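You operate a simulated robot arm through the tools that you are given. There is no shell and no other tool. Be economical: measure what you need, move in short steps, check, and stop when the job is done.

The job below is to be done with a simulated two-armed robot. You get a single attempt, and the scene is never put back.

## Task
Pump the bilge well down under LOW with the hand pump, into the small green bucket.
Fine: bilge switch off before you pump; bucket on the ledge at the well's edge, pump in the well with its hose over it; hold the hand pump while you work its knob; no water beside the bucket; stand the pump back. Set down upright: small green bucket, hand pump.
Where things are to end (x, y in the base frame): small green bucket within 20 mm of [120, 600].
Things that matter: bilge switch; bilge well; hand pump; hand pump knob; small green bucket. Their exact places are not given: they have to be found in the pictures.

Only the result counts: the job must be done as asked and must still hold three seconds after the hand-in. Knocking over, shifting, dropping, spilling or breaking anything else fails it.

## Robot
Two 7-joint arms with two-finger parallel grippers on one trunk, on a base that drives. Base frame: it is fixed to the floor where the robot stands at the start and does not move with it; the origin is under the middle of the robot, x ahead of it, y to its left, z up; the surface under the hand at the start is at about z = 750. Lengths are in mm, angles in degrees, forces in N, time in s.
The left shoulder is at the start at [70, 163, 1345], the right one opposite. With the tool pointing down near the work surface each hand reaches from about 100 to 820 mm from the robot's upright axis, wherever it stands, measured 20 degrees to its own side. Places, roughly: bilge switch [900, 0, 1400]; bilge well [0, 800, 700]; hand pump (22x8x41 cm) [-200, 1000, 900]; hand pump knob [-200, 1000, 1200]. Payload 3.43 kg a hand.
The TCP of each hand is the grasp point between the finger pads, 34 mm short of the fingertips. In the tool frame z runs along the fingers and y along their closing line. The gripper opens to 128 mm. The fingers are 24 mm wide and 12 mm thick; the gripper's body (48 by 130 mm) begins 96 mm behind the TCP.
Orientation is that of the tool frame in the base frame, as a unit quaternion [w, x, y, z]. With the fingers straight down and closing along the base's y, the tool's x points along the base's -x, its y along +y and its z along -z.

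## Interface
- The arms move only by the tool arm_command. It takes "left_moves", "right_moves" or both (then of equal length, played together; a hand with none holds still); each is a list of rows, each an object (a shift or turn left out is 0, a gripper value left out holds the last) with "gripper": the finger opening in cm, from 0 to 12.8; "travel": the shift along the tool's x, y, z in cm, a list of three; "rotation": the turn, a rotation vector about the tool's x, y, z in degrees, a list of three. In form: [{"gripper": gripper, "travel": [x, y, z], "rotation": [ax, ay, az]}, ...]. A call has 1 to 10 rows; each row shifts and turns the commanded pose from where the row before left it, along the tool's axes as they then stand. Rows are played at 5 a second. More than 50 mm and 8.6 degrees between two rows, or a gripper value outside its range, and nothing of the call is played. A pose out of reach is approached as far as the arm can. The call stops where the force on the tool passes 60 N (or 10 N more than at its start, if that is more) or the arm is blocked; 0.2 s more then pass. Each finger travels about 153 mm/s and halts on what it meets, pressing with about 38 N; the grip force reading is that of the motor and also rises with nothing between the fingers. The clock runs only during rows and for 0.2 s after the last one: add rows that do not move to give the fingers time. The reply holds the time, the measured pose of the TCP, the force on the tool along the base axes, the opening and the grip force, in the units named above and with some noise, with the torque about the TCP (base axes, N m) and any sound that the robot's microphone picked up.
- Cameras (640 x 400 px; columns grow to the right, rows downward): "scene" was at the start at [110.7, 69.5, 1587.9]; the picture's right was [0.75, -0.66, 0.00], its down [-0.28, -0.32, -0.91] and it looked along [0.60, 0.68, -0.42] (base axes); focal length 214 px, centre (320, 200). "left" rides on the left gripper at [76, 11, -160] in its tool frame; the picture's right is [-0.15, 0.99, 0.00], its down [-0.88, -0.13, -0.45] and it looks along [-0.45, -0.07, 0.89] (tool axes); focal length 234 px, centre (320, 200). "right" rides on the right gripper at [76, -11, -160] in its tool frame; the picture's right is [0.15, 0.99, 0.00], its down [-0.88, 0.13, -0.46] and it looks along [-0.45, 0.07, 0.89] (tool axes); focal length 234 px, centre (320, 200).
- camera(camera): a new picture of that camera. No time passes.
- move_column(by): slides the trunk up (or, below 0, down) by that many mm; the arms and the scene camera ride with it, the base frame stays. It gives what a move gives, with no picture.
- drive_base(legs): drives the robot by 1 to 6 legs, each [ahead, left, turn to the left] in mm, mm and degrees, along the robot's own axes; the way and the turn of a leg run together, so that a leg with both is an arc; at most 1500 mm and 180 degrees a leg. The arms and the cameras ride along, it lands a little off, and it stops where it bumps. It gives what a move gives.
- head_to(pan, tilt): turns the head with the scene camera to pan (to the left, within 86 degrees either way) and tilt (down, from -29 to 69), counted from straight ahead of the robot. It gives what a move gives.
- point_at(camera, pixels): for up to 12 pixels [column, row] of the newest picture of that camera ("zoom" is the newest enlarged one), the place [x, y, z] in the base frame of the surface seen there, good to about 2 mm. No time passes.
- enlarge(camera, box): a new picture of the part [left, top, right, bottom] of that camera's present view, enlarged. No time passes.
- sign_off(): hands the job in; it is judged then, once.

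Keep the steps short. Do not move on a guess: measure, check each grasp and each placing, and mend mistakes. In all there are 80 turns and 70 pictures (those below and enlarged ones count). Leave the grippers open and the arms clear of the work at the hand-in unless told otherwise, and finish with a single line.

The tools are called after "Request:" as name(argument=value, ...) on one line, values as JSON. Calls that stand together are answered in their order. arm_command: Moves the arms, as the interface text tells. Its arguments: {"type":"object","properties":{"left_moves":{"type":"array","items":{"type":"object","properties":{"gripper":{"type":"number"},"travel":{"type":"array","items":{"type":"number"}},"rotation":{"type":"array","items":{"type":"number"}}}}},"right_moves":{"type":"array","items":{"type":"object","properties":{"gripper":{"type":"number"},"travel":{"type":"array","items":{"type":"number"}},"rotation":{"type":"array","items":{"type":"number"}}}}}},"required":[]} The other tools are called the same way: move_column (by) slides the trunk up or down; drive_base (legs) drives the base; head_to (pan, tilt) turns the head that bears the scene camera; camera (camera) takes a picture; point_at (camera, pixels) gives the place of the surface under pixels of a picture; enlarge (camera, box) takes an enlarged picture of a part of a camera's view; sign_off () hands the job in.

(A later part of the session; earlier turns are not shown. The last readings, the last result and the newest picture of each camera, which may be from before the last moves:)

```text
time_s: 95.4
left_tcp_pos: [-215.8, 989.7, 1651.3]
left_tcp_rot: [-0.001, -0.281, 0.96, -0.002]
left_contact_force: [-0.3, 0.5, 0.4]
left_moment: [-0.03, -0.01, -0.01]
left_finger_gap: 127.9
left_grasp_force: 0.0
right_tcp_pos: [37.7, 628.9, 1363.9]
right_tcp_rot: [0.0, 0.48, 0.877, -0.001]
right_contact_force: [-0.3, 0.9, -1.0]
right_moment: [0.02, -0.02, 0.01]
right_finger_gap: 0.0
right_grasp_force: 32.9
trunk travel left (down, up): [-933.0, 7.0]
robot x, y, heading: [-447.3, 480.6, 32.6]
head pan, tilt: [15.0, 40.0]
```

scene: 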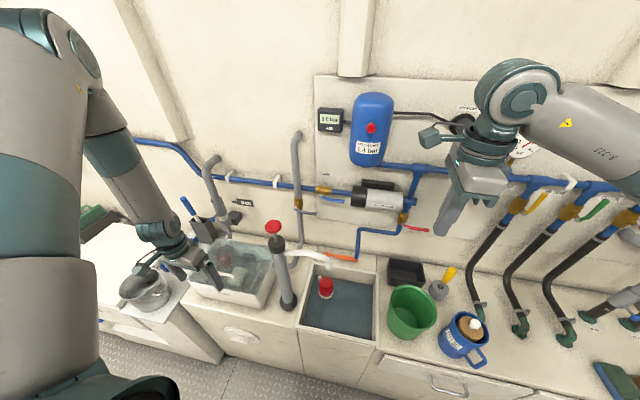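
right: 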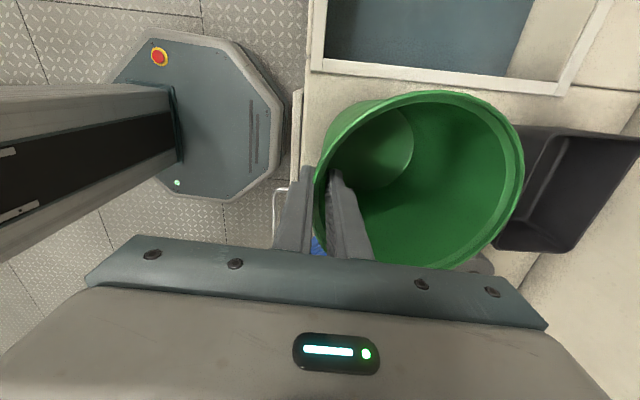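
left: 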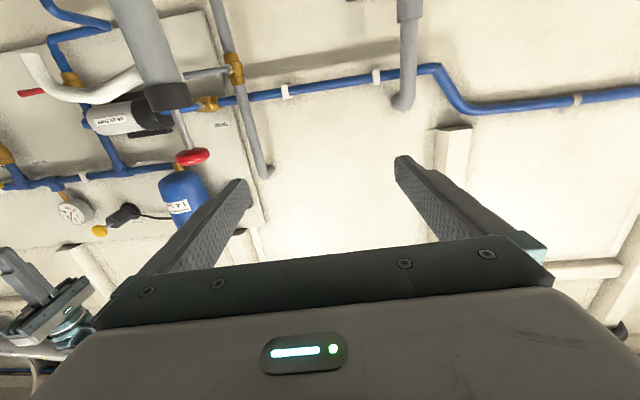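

The arm is healthy again at z = 1651. I draw back to about 100 mm in front of the pump, line up sideways, and descend straight down.

Request:
arm_command(left_moves=[{"travel": [4, -2.2, 0]}, {"travel": [3.5, -2.2, 0]}, {"travel": [0, 0, 5]}, {"travel": [0, 0, 5]}, {"travel": [0, 0, 5]}, {"travel": [0, 0, 5]}, {"travel": [0, 0, 5]}, {"travel": [0, 0, 5]}, {"travel": [0, 0, 5]}, {"travel": [0, 0, 5]}])

Request:
arm_command(left_moves=[{"travel": [0, 0, 5]}, {"travel": [0, 0, 5]}, {"travel": [0, 0, 5]}, {"travel": [0, 0, 3], "rotation": [0, -8.5, 0]}, {"rotation": [0, -8.5, 0]}, {"rotation": [0, -8.5, 0]}, {"rotation": [0, -8.5, 0]}, {"rotation": [0, -8.5, 0]}, {"travel": [0, 0, 0]}])

```text
time_s: 97.6
left_tcp_pos: [-255.4, 913.0, 1249.0]
left_tcp_rot: [-0.002, -0.281, 0.96, -0.003]
left_contact_force: [-0.1, -0.1, -0.1]
left_moment: [-0.06, 0.01, 0.01]
left_finger_gap: 128.0
left_grasp_force: 0.1
right_tcp_pos: [40.4, 630.7, 1363.3]
right_tcp_rot: [0.0, 0.48, 0.877, -0.003]
right_contact_force: [0.4, 0.4, 0.7]
right_moment: [-0.05, 0.01, 0.0]
right_finger_gap: 0.0
right_grasp_force: 32.6
trunk travel left (down, up): [-933.0, 7.0]
robot x, y, heading: [-445.6, 483.0, 32.7]
head pan, tilt: [15.0, 40.0]
```

```text
time_s: 99.6
left_tcp_pos: [-214.0, 1007.1, 1105.9]
left_tcp_rot: [0.346, -0.263, 0.895, 0.101]
left_contact_force: [0.4, -0.6, -0.2]
left_moment: [-0.02, -0.02, -0.03]
left_finger_gap: 128.1
left_grasp_force: 0.0
left hand out of reach, approached as far as the arm can: row 4, 5, 6, 7, 8
right_tcp_pos: [39.0, 628.5, 1363.8]
right_tcp_rot: [0.0, 0.48, 0.877, -0.002]
right_contact_force: [-0.4, 0.3, 0.8]
right_moment: [-0.02, 0.03, 0.04]
right_finger_gap: 0.1
right_grasp_force: 33.1
trunk travel left (down, up): [-933.0, 7.0]
robot x, y, heading: [-449.0, 483.8, 32.6]
head pan, tilt: [15.0, 40.0]
```

The hand slid forward and left while pitching, close to the pump. I look before moving.

Request:
camera(camera="left")

Request:
camera(camera="scene")

```text
24 pictures are left
```

left: 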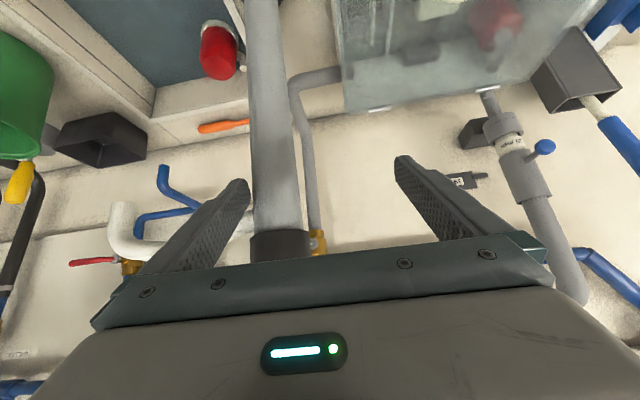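

```text
23 pictures are left
```

scene: 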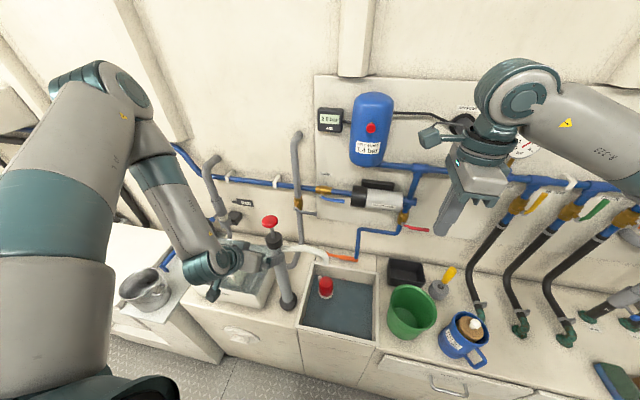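

The tube is already between the fingers, near the right one, with nothing touching (forces ≈ 0). Instead of straining the arm I'll move the whole robot: trunk down 40 mm, then base 57 mm right and 22 mm ahead, to centre the fingers on the tube.

Request:
move_column(by=-40)

Request:
drive_base(legs=[[0, -57, 0], [20, 0, 0]])

Request:
camera(camera="left")

```text
time_s: 100.4
left_tcp_pos: [-214.4, 1005.9, 1066.4]
left_tcp_rot: [0.346, -0.262, 0.895, 0.1]
left_contact_force: [0.3, -0.5, 0.3]
left_moment: [-0.02, 0.02, -0.05]
left_finger_gap: 127.8
left_grasp_force: 0.0
right_tcp_pos: [38.3, 628.0, 1324.0]
right_tcp_rot: [0.0, 0.481, 0.877, -0.002]
right_contact_force: [-0.6, 0.7, 0.2]
right_moment: [0.02, 0.01, -0.02]
right_finger_gap: 0.0
right_grasp_force: 32.7
trunk travel left (down, up): [-893.0, 47.0]
robot x, y, heading: [-446.1, 485.7, 32.4]
head pan, tilt: [15.0, 40.0]
```

```text
time_s: 101.8
left_tcp_pos: [-170.1, 965.0, 1070.4]
left_tcp_rot: [0.347, -0.262, 0.895, 0.102]
left_contact_force: [-0.2, -1.1, -0.5]
left_moment: [0.02, -0.02, -0.01]
left_finger_gap: 127.9
left_grasp_force: 0.0
right_tcp_pos: [82.7, 585.2, 1326.4]
right_tcp_rot: [0.0, 0.481, 0.877, 0.001]
right_contact_force: [-0.3, 0.1, 0.7]
right_moment: [0.05, -0.03, -0.01]
right_finger_gap: 0.1
right_grasp_force: 32.6
trunk travel left (down, up): [-893.0, 47.0]
robot x, y, heading: [-401.2, 443.7, 32.6]
head pan, tilt: [15.0, 40.0]
```

```text
22 pictures are left
```

left: 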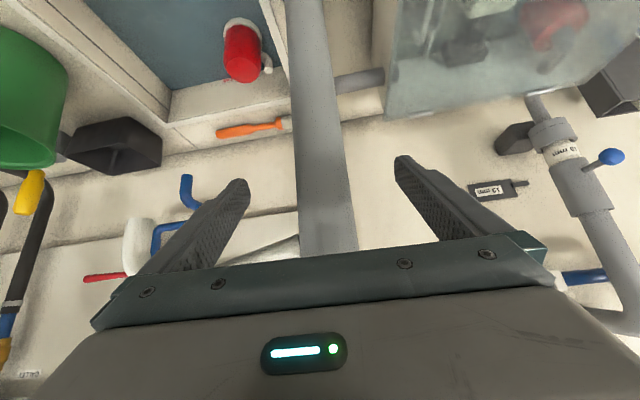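

The tube is centred between the fingers (TCP at (-170, 965), axis at (-164, 971)). I close the left gripper on it.

Request:
arm_command(left_moves=[{"gripper": 8}, {"gripper": 5}, {"gripper": 3}, {"gripper": 0}, {"gripper": 0}, {"gripper": 0}])

Request:
move_column(by=40)

Request:
camera(camera="scene")

```text
time_s: 103.2
left_tcp_pos: [-167.3, 969.4, 1067.0]
left_tcp_rot: [0.345, -0.263, 0.895, 0.1]
left_contact_force: [-1.7, -2.2, 0.0]
left_moment: [-0.09, 0.22, 0.03]
left_finger_gap: 43.2
left_grasp_force: 38.3
right_tcp_pos: [85.7, 590.1, 1325.4]
right_tcp_rot: [0.001, 0.481, 0.877, -0.002]
right_contact_force: [0.3, 0.0, 0.5]
right_moment: [-0.02, -0.07, 0.01]
right_finger_gap: 0.0
right_grasp_force: 32.7
trunk travel left (down, up): [-893.0, 47.0]
robot x, y, heading: [-401.5, 447.8, 32.4]
head pan, tilt: [15.0, 40.0]
```

```text
time_s: 104.0
left_tcp_pos: [-166.4, 968.9, 1106.3]
left_tcp_rot: [0.344, -0.262, 0.896, 0.099]
left_contact_force: [-0.2, 1.1, -6.9]
left_moment: [0.04, 0.08, -0.02]
left_finger_gap: 43.3
left_grasp_force: 38.3
right_tcp_pos: [86.5, 590.8, 1364.2]
right_tcp_rot: [0.0, 0.481, 0.877, -0.001]
right_contact_force: [-0.3, -0.8, 0.5]
right_moment: [-0.01, 0.04, 0.0]
right_finger_gap: 0.0
right_grasp_force: 33.0
trunk travel left (down, up): [-933.0, 7.0]
robot x, y, heading: [-402.5, 445.4, 32.6]
head pan, tilt: [15.0, 40.0]
```

```text
21 pictures are left
```

scene: 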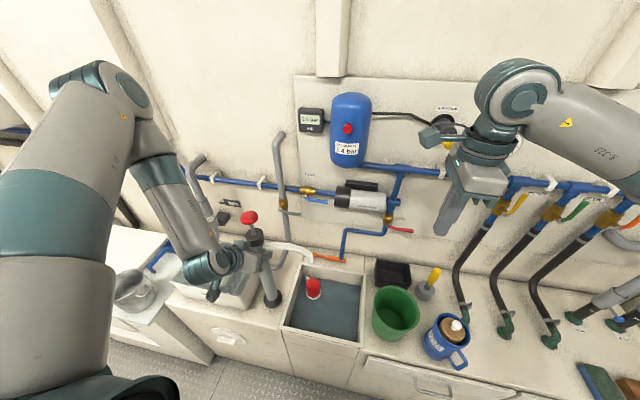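

The pump is lifted (7 N). I measure the well's inner edges accurately so I can place the foot.

Request:
enlarge(camera="scene", box=[250, 245, 430, 357])

Request:
point_at(camera="zoom", pixels=[[120, 290], [200, 312], [300, 340], [375, 358], [385, 345], [395, 250], [405, 165], [440, 240], [225, 80], [250, 300], [350, 330], [90, 185]])

```text
3.56 times, centred on (340, 301) of scene
```

zoom: 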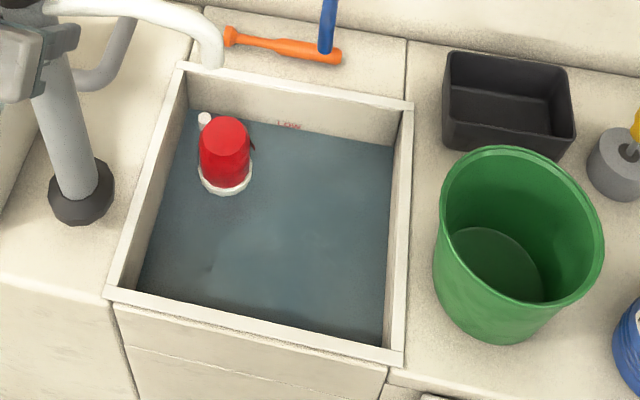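

```text
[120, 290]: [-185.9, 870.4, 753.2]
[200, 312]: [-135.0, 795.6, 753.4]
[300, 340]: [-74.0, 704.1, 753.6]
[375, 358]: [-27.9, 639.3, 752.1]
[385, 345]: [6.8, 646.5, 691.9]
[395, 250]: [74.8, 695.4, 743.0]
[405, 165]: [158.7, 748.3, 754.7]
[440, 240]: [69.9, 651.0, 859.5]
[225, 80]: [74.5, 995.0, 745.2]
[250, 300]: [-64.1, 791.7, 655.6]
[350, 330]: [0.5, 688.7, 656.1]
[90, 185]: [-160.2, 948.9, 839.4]
```

The well's inside runs t ≈ 545–845 and n ≈ 330–610, and the water is still at 656, so the level isn't changing on its own. I drive the pump 302 mm right and 28 mm ahead, over the well, with its hose toward the bucket.

Request:
drive_base(legs=[[0, -302, 0], [28, 0, 0]])

Request:
camera(camera="scene")

```text
time_s: 106.5
left_tcp_pos: [12.9, 728.3, 1108.7]
left_tcp_rot: [0.349, -0.263, 0.894, 0.102]
left_contact_force: [-1.2, -0.4, -5.1]
left_moment: [0.05, 0.04, -0.02]
left_finger_gap: 42.9
left_grasp_force: 38.0
right_tcp_pos: [265.4, 348.3, 1367.9]
right_tcp_rot: [0.002, 0.48, 0.877, 0.002]
right_contact_force: [0.0, -0.1, 0.3]
right_moment: [0.07, -0.08, 0.02]
right_finger_gap: 0.0
right_grasp_force: 33.8
trunk travel left (down, up): [-933.0, 7.0]
robot x, y, heading: [-216.5, 203.7, 32.7]
head pan, tilt: [15.0, 40.0]
```

```text
19 pictures are left
```

scene: 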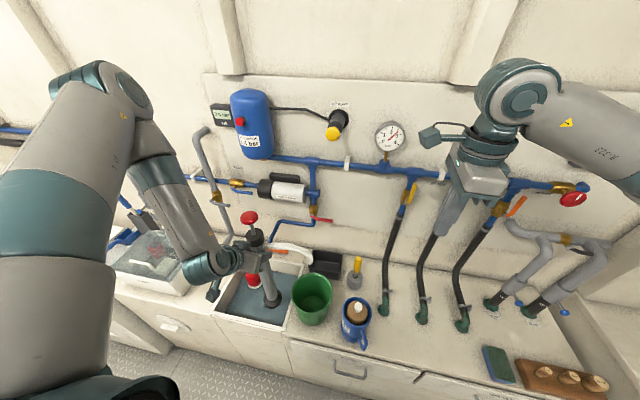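

The pump is over the well (axis t ≈ 607, n ≈ 407). I lower the trunk 135 mm so its foot dips in, and check the hose against the bucket.

Request:
move_column(by=-135)

Request:
enlarge(camera="scene", box=[200, 150, 392, 270])

```text
time_s: 108.1
left_tcp_pos: [18.3, 730.2, 971.5]
left_tcp_rot: [0.345, -0.263, 0.895, 0.099]
left_contact_force: [0.0, 0.4, -5.4]
left_moment: [0.02, 0.06, -0.02]
left_finger_gap: 43.2
left_grasp_force: 38.0
right_tcp_pos: [272.3, 352.5, 1229.2]
right_tcp_rot: [-0.001, 0.48, 0.877, -0.002]
right_contact_force: [-0.3, 0.2, 0.3]
right_moment: [-0.02, 0.05, 0.01]
right_finger_gap: 0.0
right_grasp_force: 33.1
trunk travel left (down, up): [-798.0, 142.0]
robot x, y, heading: [-214.6, 205.0, 32.8]
head pan, tilt: [15.0, 40.0]
```

```text
3.33 times, centred on (296, 210) of scene
```

zoom: 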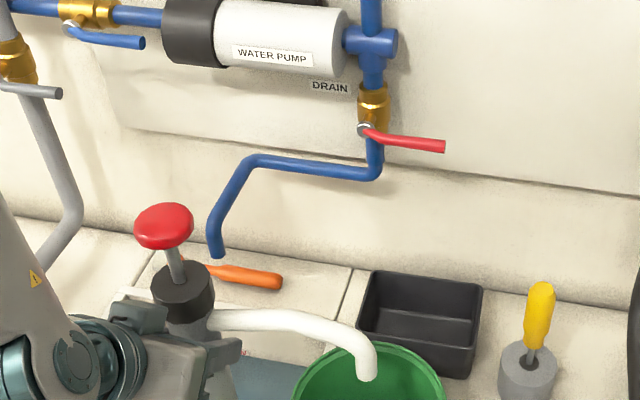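

The hose end is over the bucket. I lower on in 20–25 mm steps to find the well floor.

Request:
point_at(camera="zoom", pixels=[[366, 372], [162, 222], [165, 205], [178, 262], [182, 300]])

Request:
move_column(by=-25)

Request:
move_column(by=-20)

```text
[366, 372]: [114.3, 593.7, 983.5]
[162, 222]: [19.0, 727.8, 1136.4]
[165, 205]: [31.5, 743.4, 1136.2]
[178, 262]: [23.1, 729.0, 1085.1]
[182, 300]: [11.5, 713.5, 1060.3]
```

```text
time_s: 108.8
left_tcp_pos: [18.1, 730.4, 946.9]
left_tcp_rot: [0.345, -0.265, 0.895, 0.101]
left_contact_force: [-0.4, -0.7, 4.3]
left_moment: [0.11, 0.12, 0.05]
left_finger_gap: 43.3
left_grasp_force: 37.9
right_tcp_pos: [272.0, 350.7, 1205.5]
right_tcp_rot: [0.0, 0.48, 0.877, 0.0]
right_contact_force: [0.4, 0.3, 1.7]
right_moment: [-0.03, 0.02, 0.03]
right_finger_gap: 0.0
right_grasp_force: 33.2
trunk travel left (down, up): [-773.0, 167.0]
robot x, y, heading: [-214.4, 202.6, 32.5]
head pan, tilt: [15.0, 40.0]
```

```text
time_s: 109.5
left_tcp_pos: [18.4, 729.2, 927.2]
left_tcp_rot: [0.347, -0.262, 0.895, 0.1]
left_contact_force: [-0.9, -1.3, 26.2]
left_moment: [0.7, -0.31, -0.06]
left_finger_gap: 43.4
left_grasp_force: 37.8
right_tcp_pos: [271.6, 350.3, 1185.9]
right_tcp_rot: [0.0, 0.48, 0.877, -0.001]
right_contact_force: [0.2, 0.5, -0.4]
right_moment: [-0.01, 0.01, 0.01]
right_finger_gap: 0.0
right_grasp_force: 32.8
trunk travel left (down, up): [-753.0, 187.0]
robot x, y, heading: [-212.8, 207.1, 32.7]
head pan, tilt: [15.0, 40.0]
```

The foot is on the well floor (26 N up), and the hose end at (114, 594) is over the bucket centre at z ≈ 960. I ease the trunk up 3 mm and bring the right hand, open, above the knob at about (25, 736).

Request:
move_column(by=0)

Request:
arm_command(right_moves=[{"travel": [2, 0, -3], "gripper": 8}, {"travel": [4.8, 0, 0]}, {"travel": [4.8, 0, 0]}, {"travel": [4.8, 0, 0]}, {"travel": [4.8, 0, 0]}, {"travel": [4.8, 0, 0]}, {"travel": [4.8, 0, 0]}, {"travel": [4.8, 0, 0]}, {"travel": [4.8, 0, 0]}, {"travel": [0, 0, 0]}])

Request:
camera(camera="scene")

Request:
camera(camera="right")

```text
time_s: 110.0
left_tcp_pos: [17.3, 727.9, 928.2]
left_tcp_rot: [0.346, -0.263, 0.895, 0.1]
left_contact_force: [-0.7, -1.4, 22.2]
left_moment: [0.64, -0.38, -0.05]
left_finger_gap: 43.2
left_grasp_force: 38.3
right_tcp_pos: [271.1, 349.9, 1184.8]
right_tcp_rot: [-0.001, 0.479, 0.878, 0.0]
right_contact_force: [0.5, -0.4, -0.2]
right_moment: [0.0, -0.03, 0.02]
right_finger_gap: 0.0
right_grasp_force: 32.4
trunk travel left (down, up): [-753.0, 187.0]
robot x, y, heading: [-213.6, 206.7, 32.6]
head pan, tilt: [15.0, 40.0]
```

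```text
time_s: 112.2
left_tcp_pos: [16.2, 729.5, 927.7]
left_tcp_rot: [0.345, -0.263, 0.895, 0.102]
left_contact_force: [-2.7, -1.4, 12.7]
left_moment: [0.0, 0.38, -0.01]
left_finger_gap: 43.1
left_grasp_force: 37.9
right_tcp_pos: [53.2, 690.5, 1215.7]
right_tcp_rot: [-0.001, 0.48, 0.877, -0.001]
right_contact_force: [0.1, -0.6, -0.3]
right_moment: [0.05, 0.06, 0.0]
right_finger_gap: 80.1
right_grasp_force: 0.0
trunk travel left (down, up): [-753.0, 187.0]
robot x, y, heading: [-216.1, 206.7, 32.8]
head pan, tilt: [15.0, 40.0]
```

```text
17 pictures are left
```

scene: 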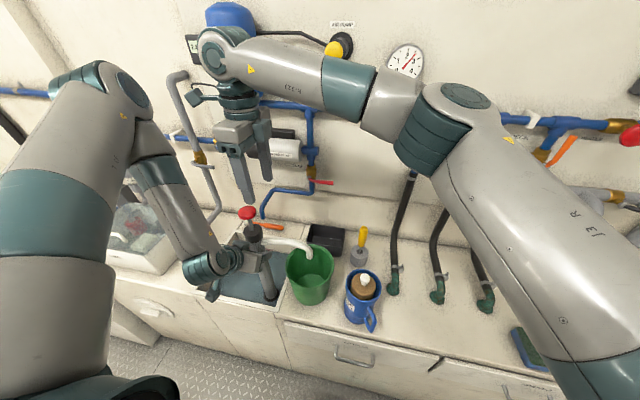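

```text
16 pictures are left
```

right: 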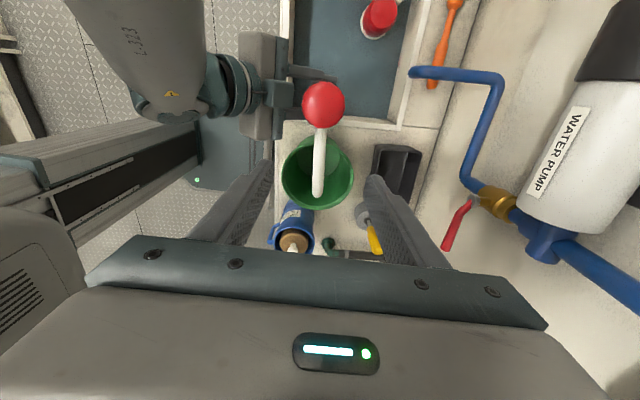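

The hose end is over the bucket in this top view too. I measure the knob from the right hand's camera.

Request:
point_at(camera="right", pixels=[[323, 105], [306, 105], [341, 103], [323, 86], [323, 122], [318, 190]])

Request:
point_at(camera="scene", pixels=[[248, 212], [248, 219], [252, 227], [253, 240]])

```text
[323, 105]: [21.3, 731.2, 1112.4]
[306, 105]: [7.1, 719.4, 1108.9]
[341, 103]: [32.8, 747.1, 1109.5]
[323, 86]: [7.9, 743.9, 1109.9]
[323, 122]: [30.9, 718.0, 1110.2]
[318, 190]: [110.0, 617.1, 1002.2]
```

```text
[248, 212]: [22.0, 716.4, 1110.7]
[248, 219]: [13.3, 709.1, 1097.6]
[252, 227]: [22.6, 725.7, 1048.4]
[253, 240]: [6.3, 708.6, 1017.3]
```

The knob centre is (20, 731), its top at z 1112 and about 42 mm wide. I move over it, descend until the fingertips flank it (TCP z ≈ 1121), and close.

Request:
arm_command(right_moves=[{"travel": [2.6, -0.3, 0]}, {"travel": [2.6, -0.3, 0]}, {"travel": [0, 0, 4]}, {"travel": [0, 0, 4]}, {"travel": [0, 0, 1.4]}, {"gripper": 5}, {"gripper": 0}, {"gripper": 0}, {"gripper": 0}])

Request:
camera(camera="right")

```text
time_s: 114.2
left_tcp_pos: [15.2, 729.4, 926.5]
left_tcp_rot: [0.345, -0.265, 0.895, 0.101]
left_contact_force: [-21.3, 21.1, 14.8]
left_moment: [-0.78, -1.59, 0.1]
left_finger_gap: 45.3
left_grasp_force: 37.7
right_tcp_pos: [36.7, 713.3, 1118.0]
right_tcp_rot: [0.002, 0.48, 0.877, 0.0]
right_contact_force: [18.8, -16.3, 3.4]
right_moment: [-0.3, -0.66, -0.12]
right_finger_gap: 0.2
right_grasp_force: 33.3
right hand out of reach, approached as far as the arm can: row 2
trunk travel left (down, up): [-753.0, 187.0]
robot x, y, heading: [-217.5, 207.3, 32.7]
head pan, tilt: [15.0, 40.0]
```

```text
15 pictures are left
```

right: 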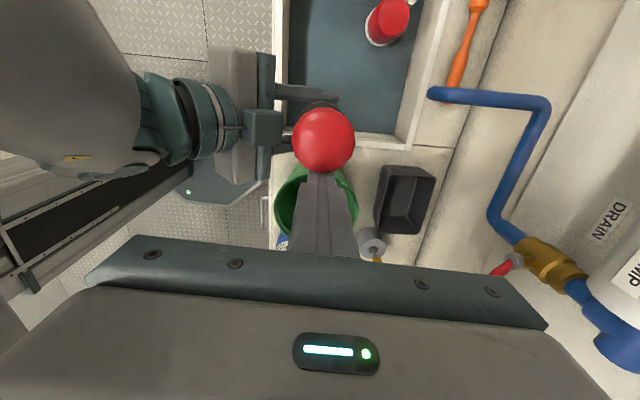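

The right arm's reach ended 17 mm short, so the fingers closed beside the knob and lean on it. I back away at once, rise, and turn the hand's yaw by 42° toward its natural direction to gain reach.

Request:
arm_command(right_moves=[{"travel": [-2, 0, 0]}, {"travel": [-1, 0, -4]}, {"travel": [0, 0, -4], "gripper": 8}, {"rotation": [0, 0, -8.5]}, {"rotation": [0, 0, -8.5]}, {"rotation": [0, 0, -8.5]}, {"rotation": [0, 0, -8.5]}, {"rotation": [0, 0, -8.5]}, {"travel": [0, 0, 0]}])

Request:
camera(camera="right")

Request:
point_at(camera="right", pixels=[[320, 200]])

```text
time_s: 116.2
left_tcp_pos: [17.3, 731.0, 926.2]
left_tcp_rot: [0.345, -0.264, 0.895, 0.1]
left_contact_force: [-0.4, 0.6, -6.3]
left_moment: [0.03, 0.04, -0.01]
left_finger_gap: 43.0
left_grasp_force: 37.9
right_tcp_pos: [53.3, 687.5, 1198.8]
right_tcp_rot: [-0.001, 0.128, 0.992, -0.003]
right_contact_force: [-0.3, 0.0, -0.1]
right_moment: [0.02, -0.01, -0.01]
right_finger_gap: 80.3
right_grasp_force: 0.1
trunk travel left (down, up): [-753.0, 187.0]
robot x, y, heading: [-212.7, 204.8, 32.8]
head pan, tilt: [15.0, 40.0]
```

```text
14 pictures are left
```

right: 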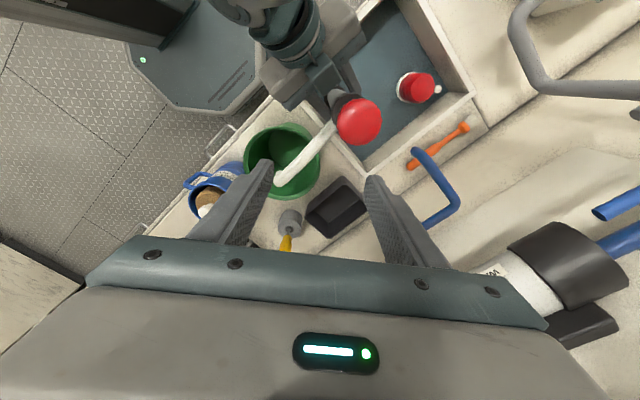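

```text
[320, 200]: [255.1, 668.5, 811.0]
```

Request:
point_at(camera="right", pixels=[[360, 122], [340, 122], [380, 122], [360, 102], [358, 142], [281, 178], [290, 165], [345, 98]])

Request:
enlarge(camera="scene", box=[180, 180, 372, 300])

```text
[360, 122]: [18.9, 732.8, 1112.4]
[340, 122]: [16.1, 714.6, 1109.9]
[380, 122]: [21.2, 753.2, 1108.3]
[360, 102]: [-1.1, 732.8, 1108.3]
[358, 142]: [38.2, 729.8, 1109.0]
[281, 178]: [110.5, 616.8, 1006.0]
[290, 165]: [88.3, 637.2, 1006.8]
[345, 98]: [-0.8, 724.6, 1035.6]
```

```text
3.33 times, centred on (276, 240) of scene
```

zoom: 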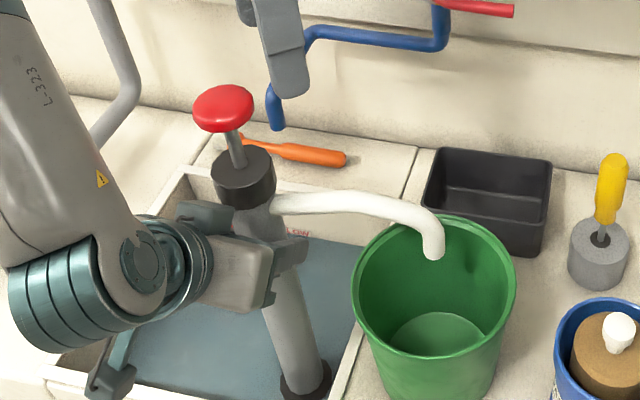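

The pump is still upright, with the knob at (19, 732.5) and its top at 1112. I move over it with the new yaw and check the pose before descending.

Request:
arm_command(right_moves=[{"travel": [2.2, 1.8, 0]}, {"travel": [2.3, 1.7, 0]}, {"travel": [0, 0, 0]}])

```text
time_s: 117.0
left_tcp_pos: [17.5, 728.3, 925.7]
left_tcp_rot: [0.346, -0.264, 0.895, 0.1]
left_contact_force: [0.4, 0.4, -6.2]
left_moment: [0.01, 0.07, -0.03]
left_finger_gap: 43.0
left_grasp_force: 38.3
right_tcp_pos: [36.7, 714.1, 1198.8]
right_tcp_rot: [0.0, 0.129, 0.992, -0.002]
right_contact_force: [0.0, 0.4, 0.8]
right_moment: [0.01, 0.03, 0.05]
right_finger_gap: 80.1
right_grasp_force: 0.2
right hand out of reach, approached as far as the arm can: row 2
trunk travel left (down, up): [-753.0, 187.0]
robot x, y, heading: [-212.7, 206.6, 32.8]
head pan, tilt: [15.0, 40.0]
```

The limit is the same, so I tilt the hand 12.5° toward the pump (fingers pointing slightly left). That lets the fingertips reach further. Then I move the last 25 mm.

Request:
arm_command(right_moves=[{"rotation": [-5.7, 6.2, 0]}, {"rotation": [-2.7, 3.0, 0]}, {"travel": [1.1, 0.7, 0]}, {"travel": [1.1, 0.7, 0]}, {"travel": [0, 0, 0]}])

Request:
camera(camera="right")

```text
time_s: 118.2
left_tcp_pos: [16.7, 729.8, 926.5]
left_tcp_rot: [0.345, -0.264, 0.895, 0.101]
left_contact_force: [-0.1, 0.2, -5.9]
left_moment: [0.0, 0.04, 0.0]
left_finger_gap: 42.7
left_grasp_force: 38.4
right_tcp_pos: [19.9, 731.5, 1206.8]
right_tcp_rot: [-0.071, 0.128, 0.986, 0.081]
right_contact_force: [-0.1, -0.6, -0.1]
right_moment: [0.03, 0.01, -0.05]
right_finger_gap: 80.1
right_grasp_force: 0.2
trunk travel left (down, up): [-753.0, 187.0]
robot x, y, heading: [-213.1, 205.6, 32.8]
head pan, tilt: [15.0, 40.0]
```

```text
12 pictures are left
```

right: 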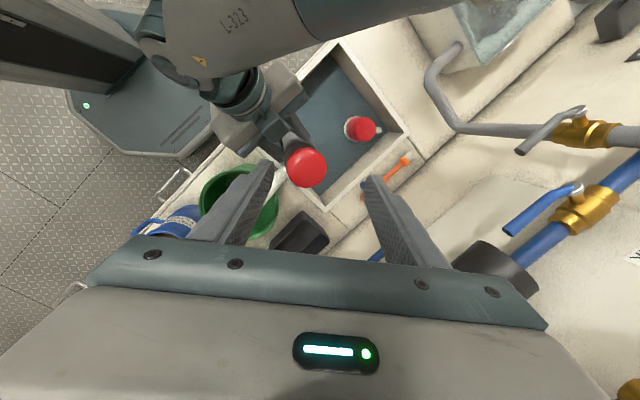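

The hand reached over the knob with no limit flagged. I descend straight down 86 mm and close.

Request:
arm_command(right_moves=[{"travel": [-0.6, -0.55, 2.8]}, {"travel": [-0.6, -0.55, 2.8]}, {"travel": [-0.6, -0.55, 2.8]}, {"travel": [0, 0, 0]}, {"gripper": 5}, {"gripper": 0}, {"gripper": 0}, {"gripper": 0}])

Request:
camera(camera="right")

```text
time_s: 120.0
left_tcp_pos: [17.9, 731.0, 926.7]
left_tcp_rot: [0.346, -0.262, 0.896, 0.098]
left_contact_force: [0.4, -12.4, -5.7]
left_moment: [1.74, 0.24, -0.45]
left_finger_gap: 43.4
left_grasp_force: 37.5
right_tcp_pos: [22.2, 726.3, 1119.7]
right_tcp_rot: [-0.071, 0.128, 0.986, 0.081]
right_contact_force: [-1.2, 11.5, 2.7]
right_moment: [0.19, 0.14, 0.38]
right_finger_gap: 48.4
right_grasp_force: 38.2
trunk travel left (down, up): [-753.0, 187.0]
robot x, y, heading: [-218.1, 202.2, 32.6]
head pan, tilt: [15.0, 40.0]
```

```text
11 pictures are left
```

right: 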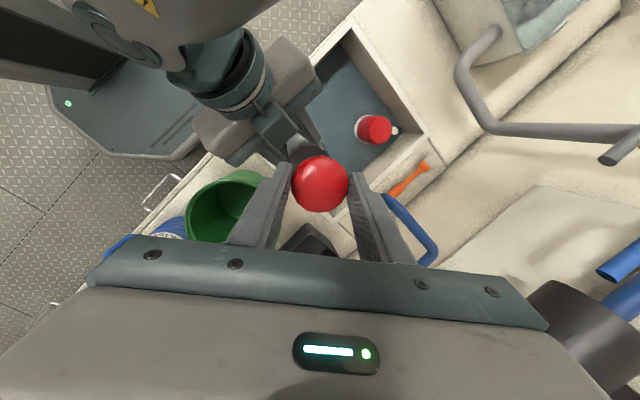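

The knob is gripped (48 mm, 38 N). I try the stroke: 30 mm straight down in small steps, watching the forces.

Request:
arm_command(right_moves=[{"travel": [-0.16, 0.05, 0.98]}, {"travel": [-0.16, -0.15, 0.98]}, {"travel": [-0.16, -0.15, 0.98]}, {"travel": [0, 0, 0]}])

```text
time_s: 121.0
left_tcp_pos: [17.3, 730.1, 927.2]
left_tcp_rot: [0.345, -0.264, 0.895, 0.101]
left_contact_force: [0.9, -0.8, -10.0]
left_moment: [0.84, 0.15, -0.19]
left_finger_gap: 43.2
left_grasp_force: 38.3
right_tcp_pos: [21.5, 728.2, 1088.7]
right_tcp_rot: [-0.071, 0.129, 0.986, 0.081]
right_contact_force: [-1.6, 1.1, 7.9]
right_moment: [-0.65, -0.03, 0.21]
right_finger_gap: 48.3
right_grasp_force: 37.7
trunk travel left (down, up): [-753.0, 187.0]
robot x, y, heading: [-217.8, 207.2, 33.0]
head pan, tilt: [15.0, 40.0]
```

It moves with only 8 N. Now up: 30 mm back and 20 mm further, to find the upper end.

Request:
arm_command(right_moves=[{"travel": [0.16, 0.15, -0.98]}, {"travel": [0.16, 0.15, -0.98]}, {"travel": [0.16, 0.15, -0.98]}, {"travel": [0.08, 0.07, -0.49]}, {"travel": [0.08, 0.07, -0.49]}, {"travel": [0.08, 0.07, -0.49]}, {"travel": [0.08, 0.07, -0.49]}, {"travel": [0, 0, 0]}])

Request:
enlarge(camera="scene", box=[180, 180, 372, 300])

```text
time_s: 122.8
left_tcp_pos: [17.7, 730.5, 925.7]
left_tcp_rot: [0.346, -0.263, 0.895, 0.099]
left_contact_force: [2.5, 2.5, 17.3]
left_moment: [0.0, 0.6, -0.13]
left_finger_gap: 42.8
left_grasp_force: 37.7
right_tcp_pos: [21.9, 727.9, 1138.3]
right_tcp_rot: [-0.07, 0.129, 0.986, 0.081]
right_contact_force: [-1.9, -2.4, -24.4]
right_moment: [-0.55, -0.06, 0.14]
right_finger_gap: 47.2
right_grasp_force: 38.0
trunk travel left (down, up): [-753.0, 187.0]
robot x, y, heading: [-213.4, 206.4, 32.9]
head pan, tilt: [15.0, 40.0]
```

```text
3.33 times, centred on (276, 240) of scene
```

zoom: 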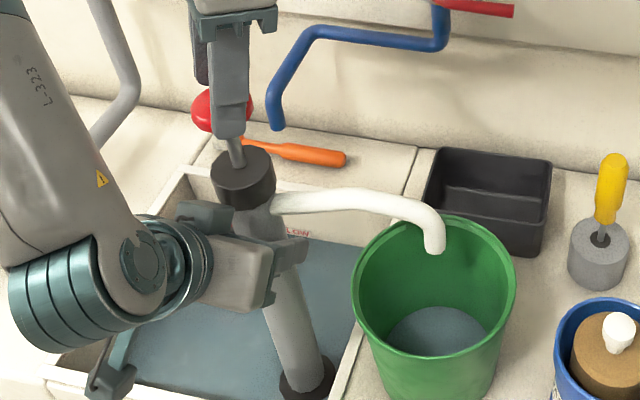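

Water is now in the bucket, so the pump works: the down stroke delivers, and the top stop is near here. I do more strokes, two per call, about 42 mm each.

Request:
arm_command(right_moves=[{"travel": [-0.34, -0.31, 2.06]}, {"travel": [-0.34, -0.31, 2.06]}, {"travel": [0.34, 0.31, -2.06]}, {"travel": [0.34, 0.31, -2.06]}, {"travel": [0, 0, 0]}, {"travel": [-0.34, -0.31, 2.06]}, {"travel": [-0.34, -0.31, 2.06]}, {"travel": [0.34, 0.31, -2.06]}, {"travel": [0.34, 0.31, -2.06]}, {"travel": [0, 0, 0]}])

Request:
arm_command(right_moves=[{"travel": [-0.34, -0.31, 2.06]}, {"travel": [-0.34, -0.31, 2.06]}, {"travel": [0.34, 0.31, -2.06]}, {"travel": [0.34, 0.31, -2.06]}, {"travel": [0, 0, 0]}])

Request:
enlarge(camera="scene", box=[180, 180, 372, 300])

Request:
point_at(camera="zoom", pixels=[[440, 330], [425, 345], [190, 330], [230, 360], [335, 270], [298, 236], [318, 245]])

```text
time_s: 125.0
left_tcp_pos: [18.0, 730.2, 928.1]
left_tcp_rot: [0.346, -0.264, 0.895, 0.1]
left_contact_force: [-3.8, 3.3, -0.8]
left_moment: [-0.58, -0.65, -0.34]
left_finger_gap: 43.0
left_grasp_force: 38.2
right_tcp_pos: [22.5, 728.2, 1137.8]
right_tcp_rot: [-0.07, 0.128, 0.986, 0.081]
right_contact_force: [4.5, -4.8, -4.0]
right_moment: [-0.36, -0.27, 0.33]
right_finger_gap: 47.3
right_grasp_force: 37.9
trunk travel left (down, up): [-753.0, 187.0]
robot x, y, heading: [-212.1, 209.4, 32.7]
head pan, tilt: [15.0, 40.0]
```

```text
time_s: 126.2
left_tcp_pos: [17.3, 730.8, 927.1]
left_tcp_rot: [0.346, -0.263, 0.895, 0.1]
left_contact_force: [-7.3, -3.5, 0.3]
left_moment: [0.8, -0.78, -0.22]
left_finger_gap: 43.0
left_grasp_force: 38.2
right_tcp_pos: [22.3, 727.5, 1138.5]
right_tcp_rot: [-0.069, 0.129, 0.986, 0.081]
right_contact_force: [6.6, 2.5, -6.1]
right_moment: [-0.1, -0.53, 0.19]
right_finger_gap: 47.2
right_grasp_force: 37.9
trunk travel left (down, up): [-753.0, 187.0]
robot x, y, heading: [-212.8, 208.4, 32.9]
head pan, tilt: [15.0, 40.0]
```

```text
3.33 times, centred on (276, 240) of scene
```

zoom: 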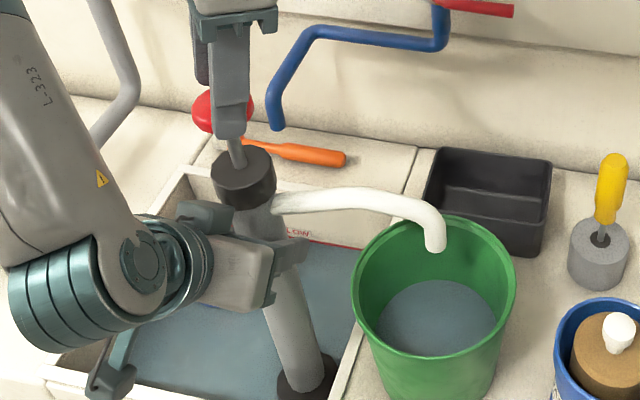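

```text
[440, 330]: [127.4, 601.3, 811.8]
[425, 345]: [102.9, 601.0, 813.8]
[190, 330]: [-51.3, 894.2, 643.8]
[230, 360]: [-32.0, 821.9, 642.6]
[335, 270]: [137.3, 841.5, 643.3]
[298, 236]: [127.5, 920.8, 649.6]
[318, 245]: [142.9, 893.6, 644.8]
```

The well is down from 656 to 643, and a red LOW line is now showing above the water. The bucket water is at 813 with the rim at 907. I add two more strokes for margin.

Request:
arm_command(right_moves=[{"travel": [-0.34, -0.31, 2.06]}, {"travel": [-0.34, -0.31, 2.06]}, {"travel": [0.34, 0.31, -2.06]}, {"travel": [0.34, 0.31, -2.06]}, {"travel": [0, 0, 0]}, {"travel": [-0.34, -0.31, 2.06]}, {"travel": [-0.34, -0.31, 2.06]}, {"travel": [0.34, 0.31, -2.06]}, {"travel": [0.34, 0.31, -2.06]}, {"travel": [0, 0, 0]}])

Request:
enlarge(camera="scene", box=[228, 220, 356, 300])

Request:
point_at(camera="zoom", pixels=[[400, 260], [220, 150], [200, 158], [205, 142], [212, 128], [195, 170]])

```text
time_s: 128.4
left_tcp_pos: [17.9, 730.3, 925.7]
left_tcp_rot: [0.346, -0.263, 0.895, 0.099]
left_contact_force: [7.9, -1.1, -1.2]
left_moment: [0.26, 1.07, -0.22]
left_finger_gap: 43.1
left_grasp_force: 38.2
right_tcp_pos: [23.2, 726.5, 1138.3]
right_tcp_rot: [-0.071, 0.128, 0.986, 0.082]
right_contact_force: [-6.4, -0.2, -5.2]
right_moment: [-0.22, 0.6, 0.27]
right_finger_gap: 47.4
right_grasp_force: 38.2
trunk travel left (down, up): [-753.0, 187.0]
robot x, y, heading: [-213.2, 209.2, 32.4]
head pan, tilt: [15.0, 40.0]
```

```text
5.00 times, centred on (292, 260) of scene
```

zoom: 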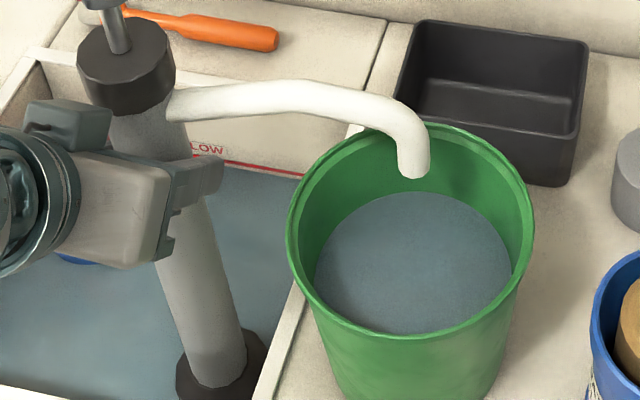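

```text
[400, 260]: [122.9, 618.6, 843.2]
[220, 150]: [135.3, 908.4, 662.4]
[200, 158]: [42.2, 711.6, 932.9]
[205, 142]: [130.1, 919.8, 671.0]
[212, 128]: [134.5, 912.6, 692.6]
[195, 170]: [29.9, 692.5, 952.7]
```

Request:
point_at(camera="zoom", pixels=[[260, 164], [260, 167], [260, 170], [260, 174], [260, 185], [200, 150], [90, 230]])

Request:
enlarge(camera="scene", box=[264, 243, 296, 263])

```text
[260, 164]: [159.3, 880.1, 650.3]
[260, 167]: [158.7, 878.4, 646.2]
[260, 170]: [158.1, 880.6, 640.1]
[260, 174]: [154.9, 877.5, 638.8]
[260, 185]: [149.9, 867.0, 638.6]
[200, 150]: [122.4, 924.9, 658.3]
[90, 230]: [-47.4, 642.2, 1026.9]
```

```text
16.00 times, centred on (280, 253) of scene
```

zoom: 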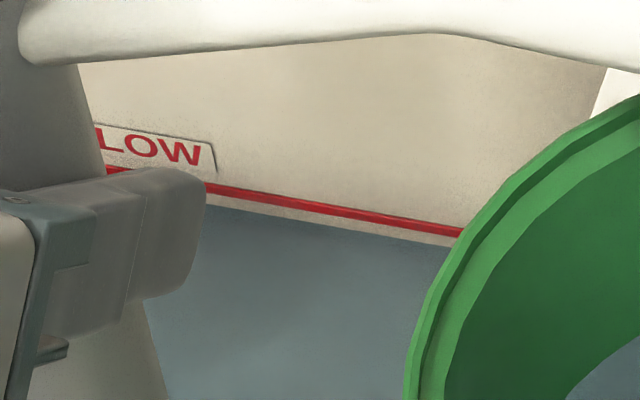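

The water is at 638.6 against the LOW line at about 645, so it is clearly under. The bucket is at 843, well below its rim. Pumping is done: I release the knob, rise straight up, and move the right hand away to the right.

Request:
arm_command(right_moves=[{"gripper": 5.5}, {"gripper": 8}, {"gripper": 8}, {"travel": [0.6, 0.55, -3.5]}, {"travel": [0.6, 0.55, -3.5]}, {"travel": [0.6, 0.55, -3.5]}, {"travel": [-3, -2.8, -1]}, {"travel": [-3, -2.8, -1]}, {"travel": [-3, -2.8, -1]}, {"travel": [0, 0, 0]}])

Request:
arm_command(right_moves=[{"rotation": [5.7, -6.2, 0]}, {"rotation": [2.7, -3.0, 0]}, {"travel": [-3.4, -3.1, 0]}, {"travel": [-3.4, -3.1, 0]}, {"travel": [-3.4, -3.1, 0]}, {"travel": [-3.4, -3.1, 0]}, {"travel": [-3.4, -3.1, 0]}, {"travel": [-3.4, -3.1, 0]}, {"travel": [0, 0, 0]}])

Request:
move_column(by=165)

Request:
camera(camera="scene")

```text
time_s: 130.6
left_tcp_pos: [16.9, 731.5, 926.4]
left_tcp_rot: [0.344, -0.264, 0.895, 0.1]
left_contact_force: [1.0, -0.1, -3.3]
left_moment: [-0.29, 0.03, 0.03]
left_finger_gap: 42.8
left_grasp_force: 38.7
right_tcp_pos: [89.9, 621.8, 1250.7]
right_tcp_rot: [-0.071, 0.128, 0.986, 0.08]
right_contact_force: [-0.2, -0.4, 0.7]
right_moment: [-0.07, -0.02, -0.03]
right_finger_gap: 79.9
right_grasp_force: 0.1
trunk travel left (down, up): [-753.0, 187.0]
robot x, y, heading: [-212.8, 206.1, 32.8]
head pan, tilt: [15.0, 40.0]
```

```text
time_s: 132.6
left_tcp_pos: [16.9, 731.4, 925.6]
left_tcp_rot: [0.345, -0.264, 0.895, 0.099]
left_contact_force: [0.1, -1.6, -2.7]
left_moment: [-0.38, 0.01, 0.03]
left_finger_gap: 42.7
left_grasp_force: 37.4
right_tcp_pos: [236.4, 389.3, 1249.7]
right_tcp_rot: [-0.001, 0.129, 0.992, -0.001]
right_contact_force: [-0.2, 0.2, 0.5]
right_moment: [-0.01, 0.0, 0.03]
right_finger_gap: 80.2
right_grasp_force: 0.0
trunk travel left (down, up): [-753.0, 187.0]
robot x, y, heading: [-211.7, 204.9, 32.6]
head pan, tilt: [15.0, 40.0]
```

```text
time_s: 134.5
left_tcp_pos: [17.2, 730.4, 1091.1]
left_tcp_rot: [0.346, -0.264, 0.895, 0.1]
left_contact_force: [0.3, -0.1, -5.8]
left_moment: [0.01, 0.05, 0.04]
left_finger_gap: 42.7
left_grasp_force: 38.0
right_tcp_pos: [236.9, 388.8, 1414.3]
right_tcp_rot: [-0.002, 0.129, 0.992, -0.002]
right_contact_force: [0.1, -0.4, -0.1]
right_moment: [0.01, 0.03, 0.0]
right_finger_gap: 80.2
right_grasp_force: 0.0
trunk travel left (down, up): [-918.0, 22.0]
robot x, y, heading: [-211.0, 207.5, 32.9]
head pan, tilt: [15.0, 40.0]
```

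```text
6 pictures are left
```

scene: 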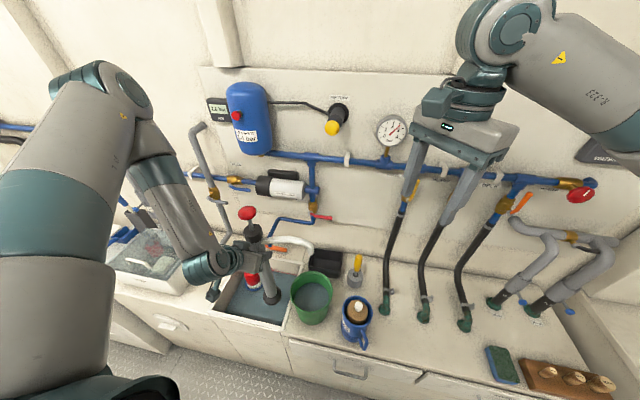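

The pump is lifted out. I check its foot height from this picture before driving.

Request:
point_at(camera="scene", pixels=[[271, 303], [271, 298], [271, 292], [312, 245], [265, 270]])

```text
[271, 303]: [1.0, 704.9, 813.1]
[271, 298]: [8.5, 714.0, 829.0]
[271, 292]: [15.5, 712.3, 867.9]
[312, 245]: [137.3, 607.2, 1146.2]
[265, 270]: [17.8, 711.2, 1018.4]
```

The foot's lower edge is at z ≈ 800, clear of the well rim (755). I drive back to the pump's old spot: 25 mm back, 301 mm left.

Request:
drive_base(legs=[[-25, 0, 0], [0, 301, 0]])

```text
time_s: 136.9
left_tcp_pos: [-164.4, 967.9, 1092.9]
left_tcp_rot: [0.345, -0.262, 0.896, 0.1]
left_contact_force: [-0.2, 0.0, -6.1]
left_moment: [0.0, 0.05, 0.03]
left_finger_gap: 42.5
left_grasp_force: 37.6
right_tcp_pos: [56.2, 624.9, 1414.1]
right_tcp_rot: [-0.001, 0.13, 0.992, -0.001]
right_contact_force: [-0.5, -0.9, -0.9]
right_moment: [-0.01, -0.03, 0.02]
right_finger_gap: 80.1
right_grasp_force: 0.1
trunk travel left (down, up): [-918.0, 22.0]
robot x, y, heading: [-399.7, 449.1, 32.6]
head pan, tilt: [15.0, 40.0]
```

It is back within 3 mm of where it stood. I lower 35 mm, then in small steps until the counter carries it.

Request:
move_column(by=-35)

Request:
move_column(by=-7)

Request:
enlarge(camera="scene", box=[200, 180, 392, 300])

Request:
point_at(camera="zoom", pixels=[[245, 390], [240, 398], [235, 375], [210, 110]])

```text
time_s: 137.7
left_tcp_pos: [-165.0, 970.3, 1055.8]
left_tcp_rot: [0.345, -0.262, 0.896, 0.099]
left_contact_force: [0.0, 0.9, -6.3]
left_moment: [-0.01, 0.04, -0.01]
left_finger_gap: 42.6
left_grasp_force: 37.9
right_tcp_pos: [53.7, 627.9, 1378.7]
right_tcp_rot: [-0.001, 0.131, 0.991, -0.001]
right_contact_force: [0.7, 0.6, -0.1]
right_moment: [-0.01, 0.01, 0.03]
right_finger_gap: 79.9
right_grasp_force: 0.0
trunk travel left (down, up): [-883.0, 57.0]
robot x, y, heading: [-402.1, 440.9, 32.5]
head pan, tilt: [15.0, 40.0]
```

```text
time_s: 138.3
left_tcp_pos: [-165.7, 969.2, 1049.2]
left_tcp_rot: [0.345, -0.262, 0.896, 0.098]
left_contact_force: [0.2, 0.2, -5.5]
left_moment: [0.01, 0.09, 0.02]
left_finger_gap: 42.8
left_grasp_force: 38.1
right_tcp_pos: [54.4, 627.9, 1372.9]
right_tcp_rot: [-0.001, 0.129, 0.992, -0.002]
right_contact_force: [-0.1, -0.6, 0.6]
right_moment: [-0.01, 0.02, -0.03]
right_finger_gap: 80.2
right_grasp_force: 0.1
trunk travel left (down, up): [-876.0, 64.0]
robot x, y, heading: [-397.2, 445.0, 32.9]
head pan, tilt: [15.0, 40.0]
```

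```text
3.33 times, centred on (296, 240) of scene
```

zoom: 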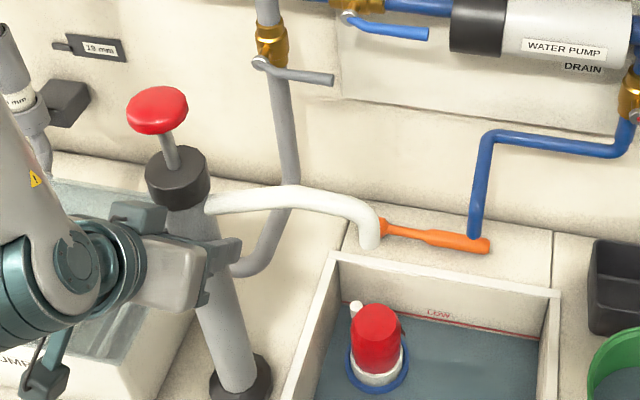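

```text
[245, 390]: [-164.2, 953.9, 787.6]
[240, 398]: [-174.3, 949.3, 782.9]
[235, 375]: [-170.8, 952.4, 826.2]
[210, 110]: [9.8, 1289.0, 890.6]
```

It is still hanging (-5.5 N). I lower further in 5–6 mm steps.

Request:
move_column(by=-6)

Request:
move_column(by=-5)

Request:
move_column(by=-4)

```text
time_s: 138.8
left_tcp_pos: [-164.8, 968.5, 1047.0]
left_tcp_rot: [0.348, -0.262, 0.895, 0.1]
left_contact_force: [-0.2, 3.9, 20.2]
left_moment: [0.22, 0.4, 0.0]
left_finger_gap: 42.7
left_grasp_force: 37.3
right_tcp_pos: [53.9, 627.3, 1367.9]
right_tcp_rot: [-0.001, 0.129, 0.992, 0.0]
right_contact_force: [0.6, -1.0, -0.4]
right_moment: [0.02, -0.02, -0.03]
right_finger_gap: 80.2
right_grasp_force: 0.0
trunk travel left (down, up): [-870.0, 70.0]
robot x, y, heading: [-397.0, 445.2, 32.7]
head pan, tilt: [15.0, 40.0]
```

```text
time_s: 139.4
left_tcp_pos: [-166.6, 967.7, 1039.6]
left_tcp_rot: [0.347, -0.262, 0.895, 0.101]
left_contact_force: [-2.8, 6.9, 34.7]
left_moment: [1.07, 0.51, -0.16]
left_finger_gap: 42.6
left_grasp_force: 37.6
right_tcp_pos: [51.7, 624.9, 1362.7]
right_tcp_rot: [0.0, 0.13, 0.991, 0.0]
right_contact_force: [-0.1, 0.0, -0.2]
right_moment: [-0.03, 0.02, 0.04]
right_finger_gap: 79.8
right_grasp_force: 0.0
trunk travel left (down, up): [-865.0, 75.0]
robot x, y, heading: [-399.2, 446.3, 32.7]
head pan, tilt: [15.0, 40.0]
```

```text
time_s: 139.9
left_tcp_pos: [-167.2, 969.4, 1037.0]
left_tcp_rot: [0.347, -0.263, 0.895, 0.101]
left_contact_force: [-3.7, 7.6, 34.0]
left_moment: [1.0, 0.36, 0.01]
left_finger_gap: 42.3
left_grasp_force: 37.8
right_tcp_pos: [51.4, 626.4, 1359.0]
right_tcp_rot: [0.0, 0.13, 0.992, 0.0]
right_contact_force: [0.8, 0.3, 0.8]
right_moment: [-0.02, 0.04, 0.01]
right_finger_gap: 80.0
right_grasp_force: 0.0
trunk travel left (down, up): [-861.0, 79.0]
robot x, y, heading: [-397.6, 447.0, 32.8]
head pan, tilt: [15.0, 40.0]
```

The counter now carries the pump (34 N up). I ease up 4 mm, open the left gripper, and check.

Request:
move_column(by=4)

Request:
arm_command(left_moves=[{"gripper": 4.6}, {"gripper": 6}, {"gripper": 9}, {"gripper": 12.8}, {"gripper": 12.8}, {"gripper": 12.8}])

Request:
camera(camera="left")

```text
time_s: 140.4
left_tcp_pos: [-167.0, 968.5, 1035.5]
left_tcp_rot: [0.342, -0.263, 0.897, 0.098]
left_contact_force: [0.3, -0.2, -6.1]
left_moment: [0.0, 0.03, -0.02]
left_finger_gap: 42.3
left_grasp_force: 38.3
right_tcp_pos: [54.7, 627.1, 1361.2]
right_tcp_rot: [-0.001, 0.13, 0.992, -0.002]
right_contact_force: [0.2, 0.1, -0.2]
right_moment: [0.01, 0.02, -0.02]
right_finger_gap: 80.0
right_grasp_force: 0.0
trunk travel left (down, up): [-865.0, 75.0]
robot x, y, heading: [-397.1, 445.5, 32.4]
head pan, tilt: [15.0, 40.0]
```

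```text
time_s: 141.8
left_tcp_pos: [-166.0, 968.7, 1039.4]
left_tcp_rot: [0.346, -0.263, 0.895, 0.1]
left_contact_force: [-0.3, 0.1, 0.3]
left_moment: [-0.01, 0.0, 0.0]
left_finger_gap: 128.1
left_grasp_force: 0.0
right_tcp_pos: [53.3, 627.3, 1362.2]
right_tcp_rot: [0.0, 0.13, 0.992, -0.001]
right_contact_force: [-0.4, 0.6, -0.6]
right_moment: [-0.02, -0.02, 0.01]
right_finger_gap: 79.7
right_grasp_force: 0.1
trunk travel left (down, up): [-865.0, 75.0]
robot x, y, heading: [-395.2, 447.6, 32.4]
head pan, tilt: [15.0, 40.0]
```

```text
4 pictures are left
```

left: 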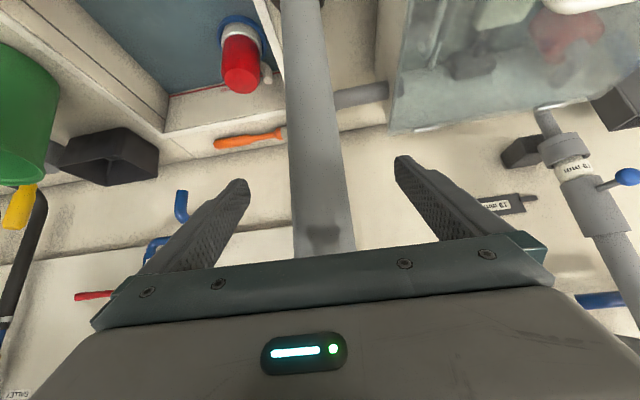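

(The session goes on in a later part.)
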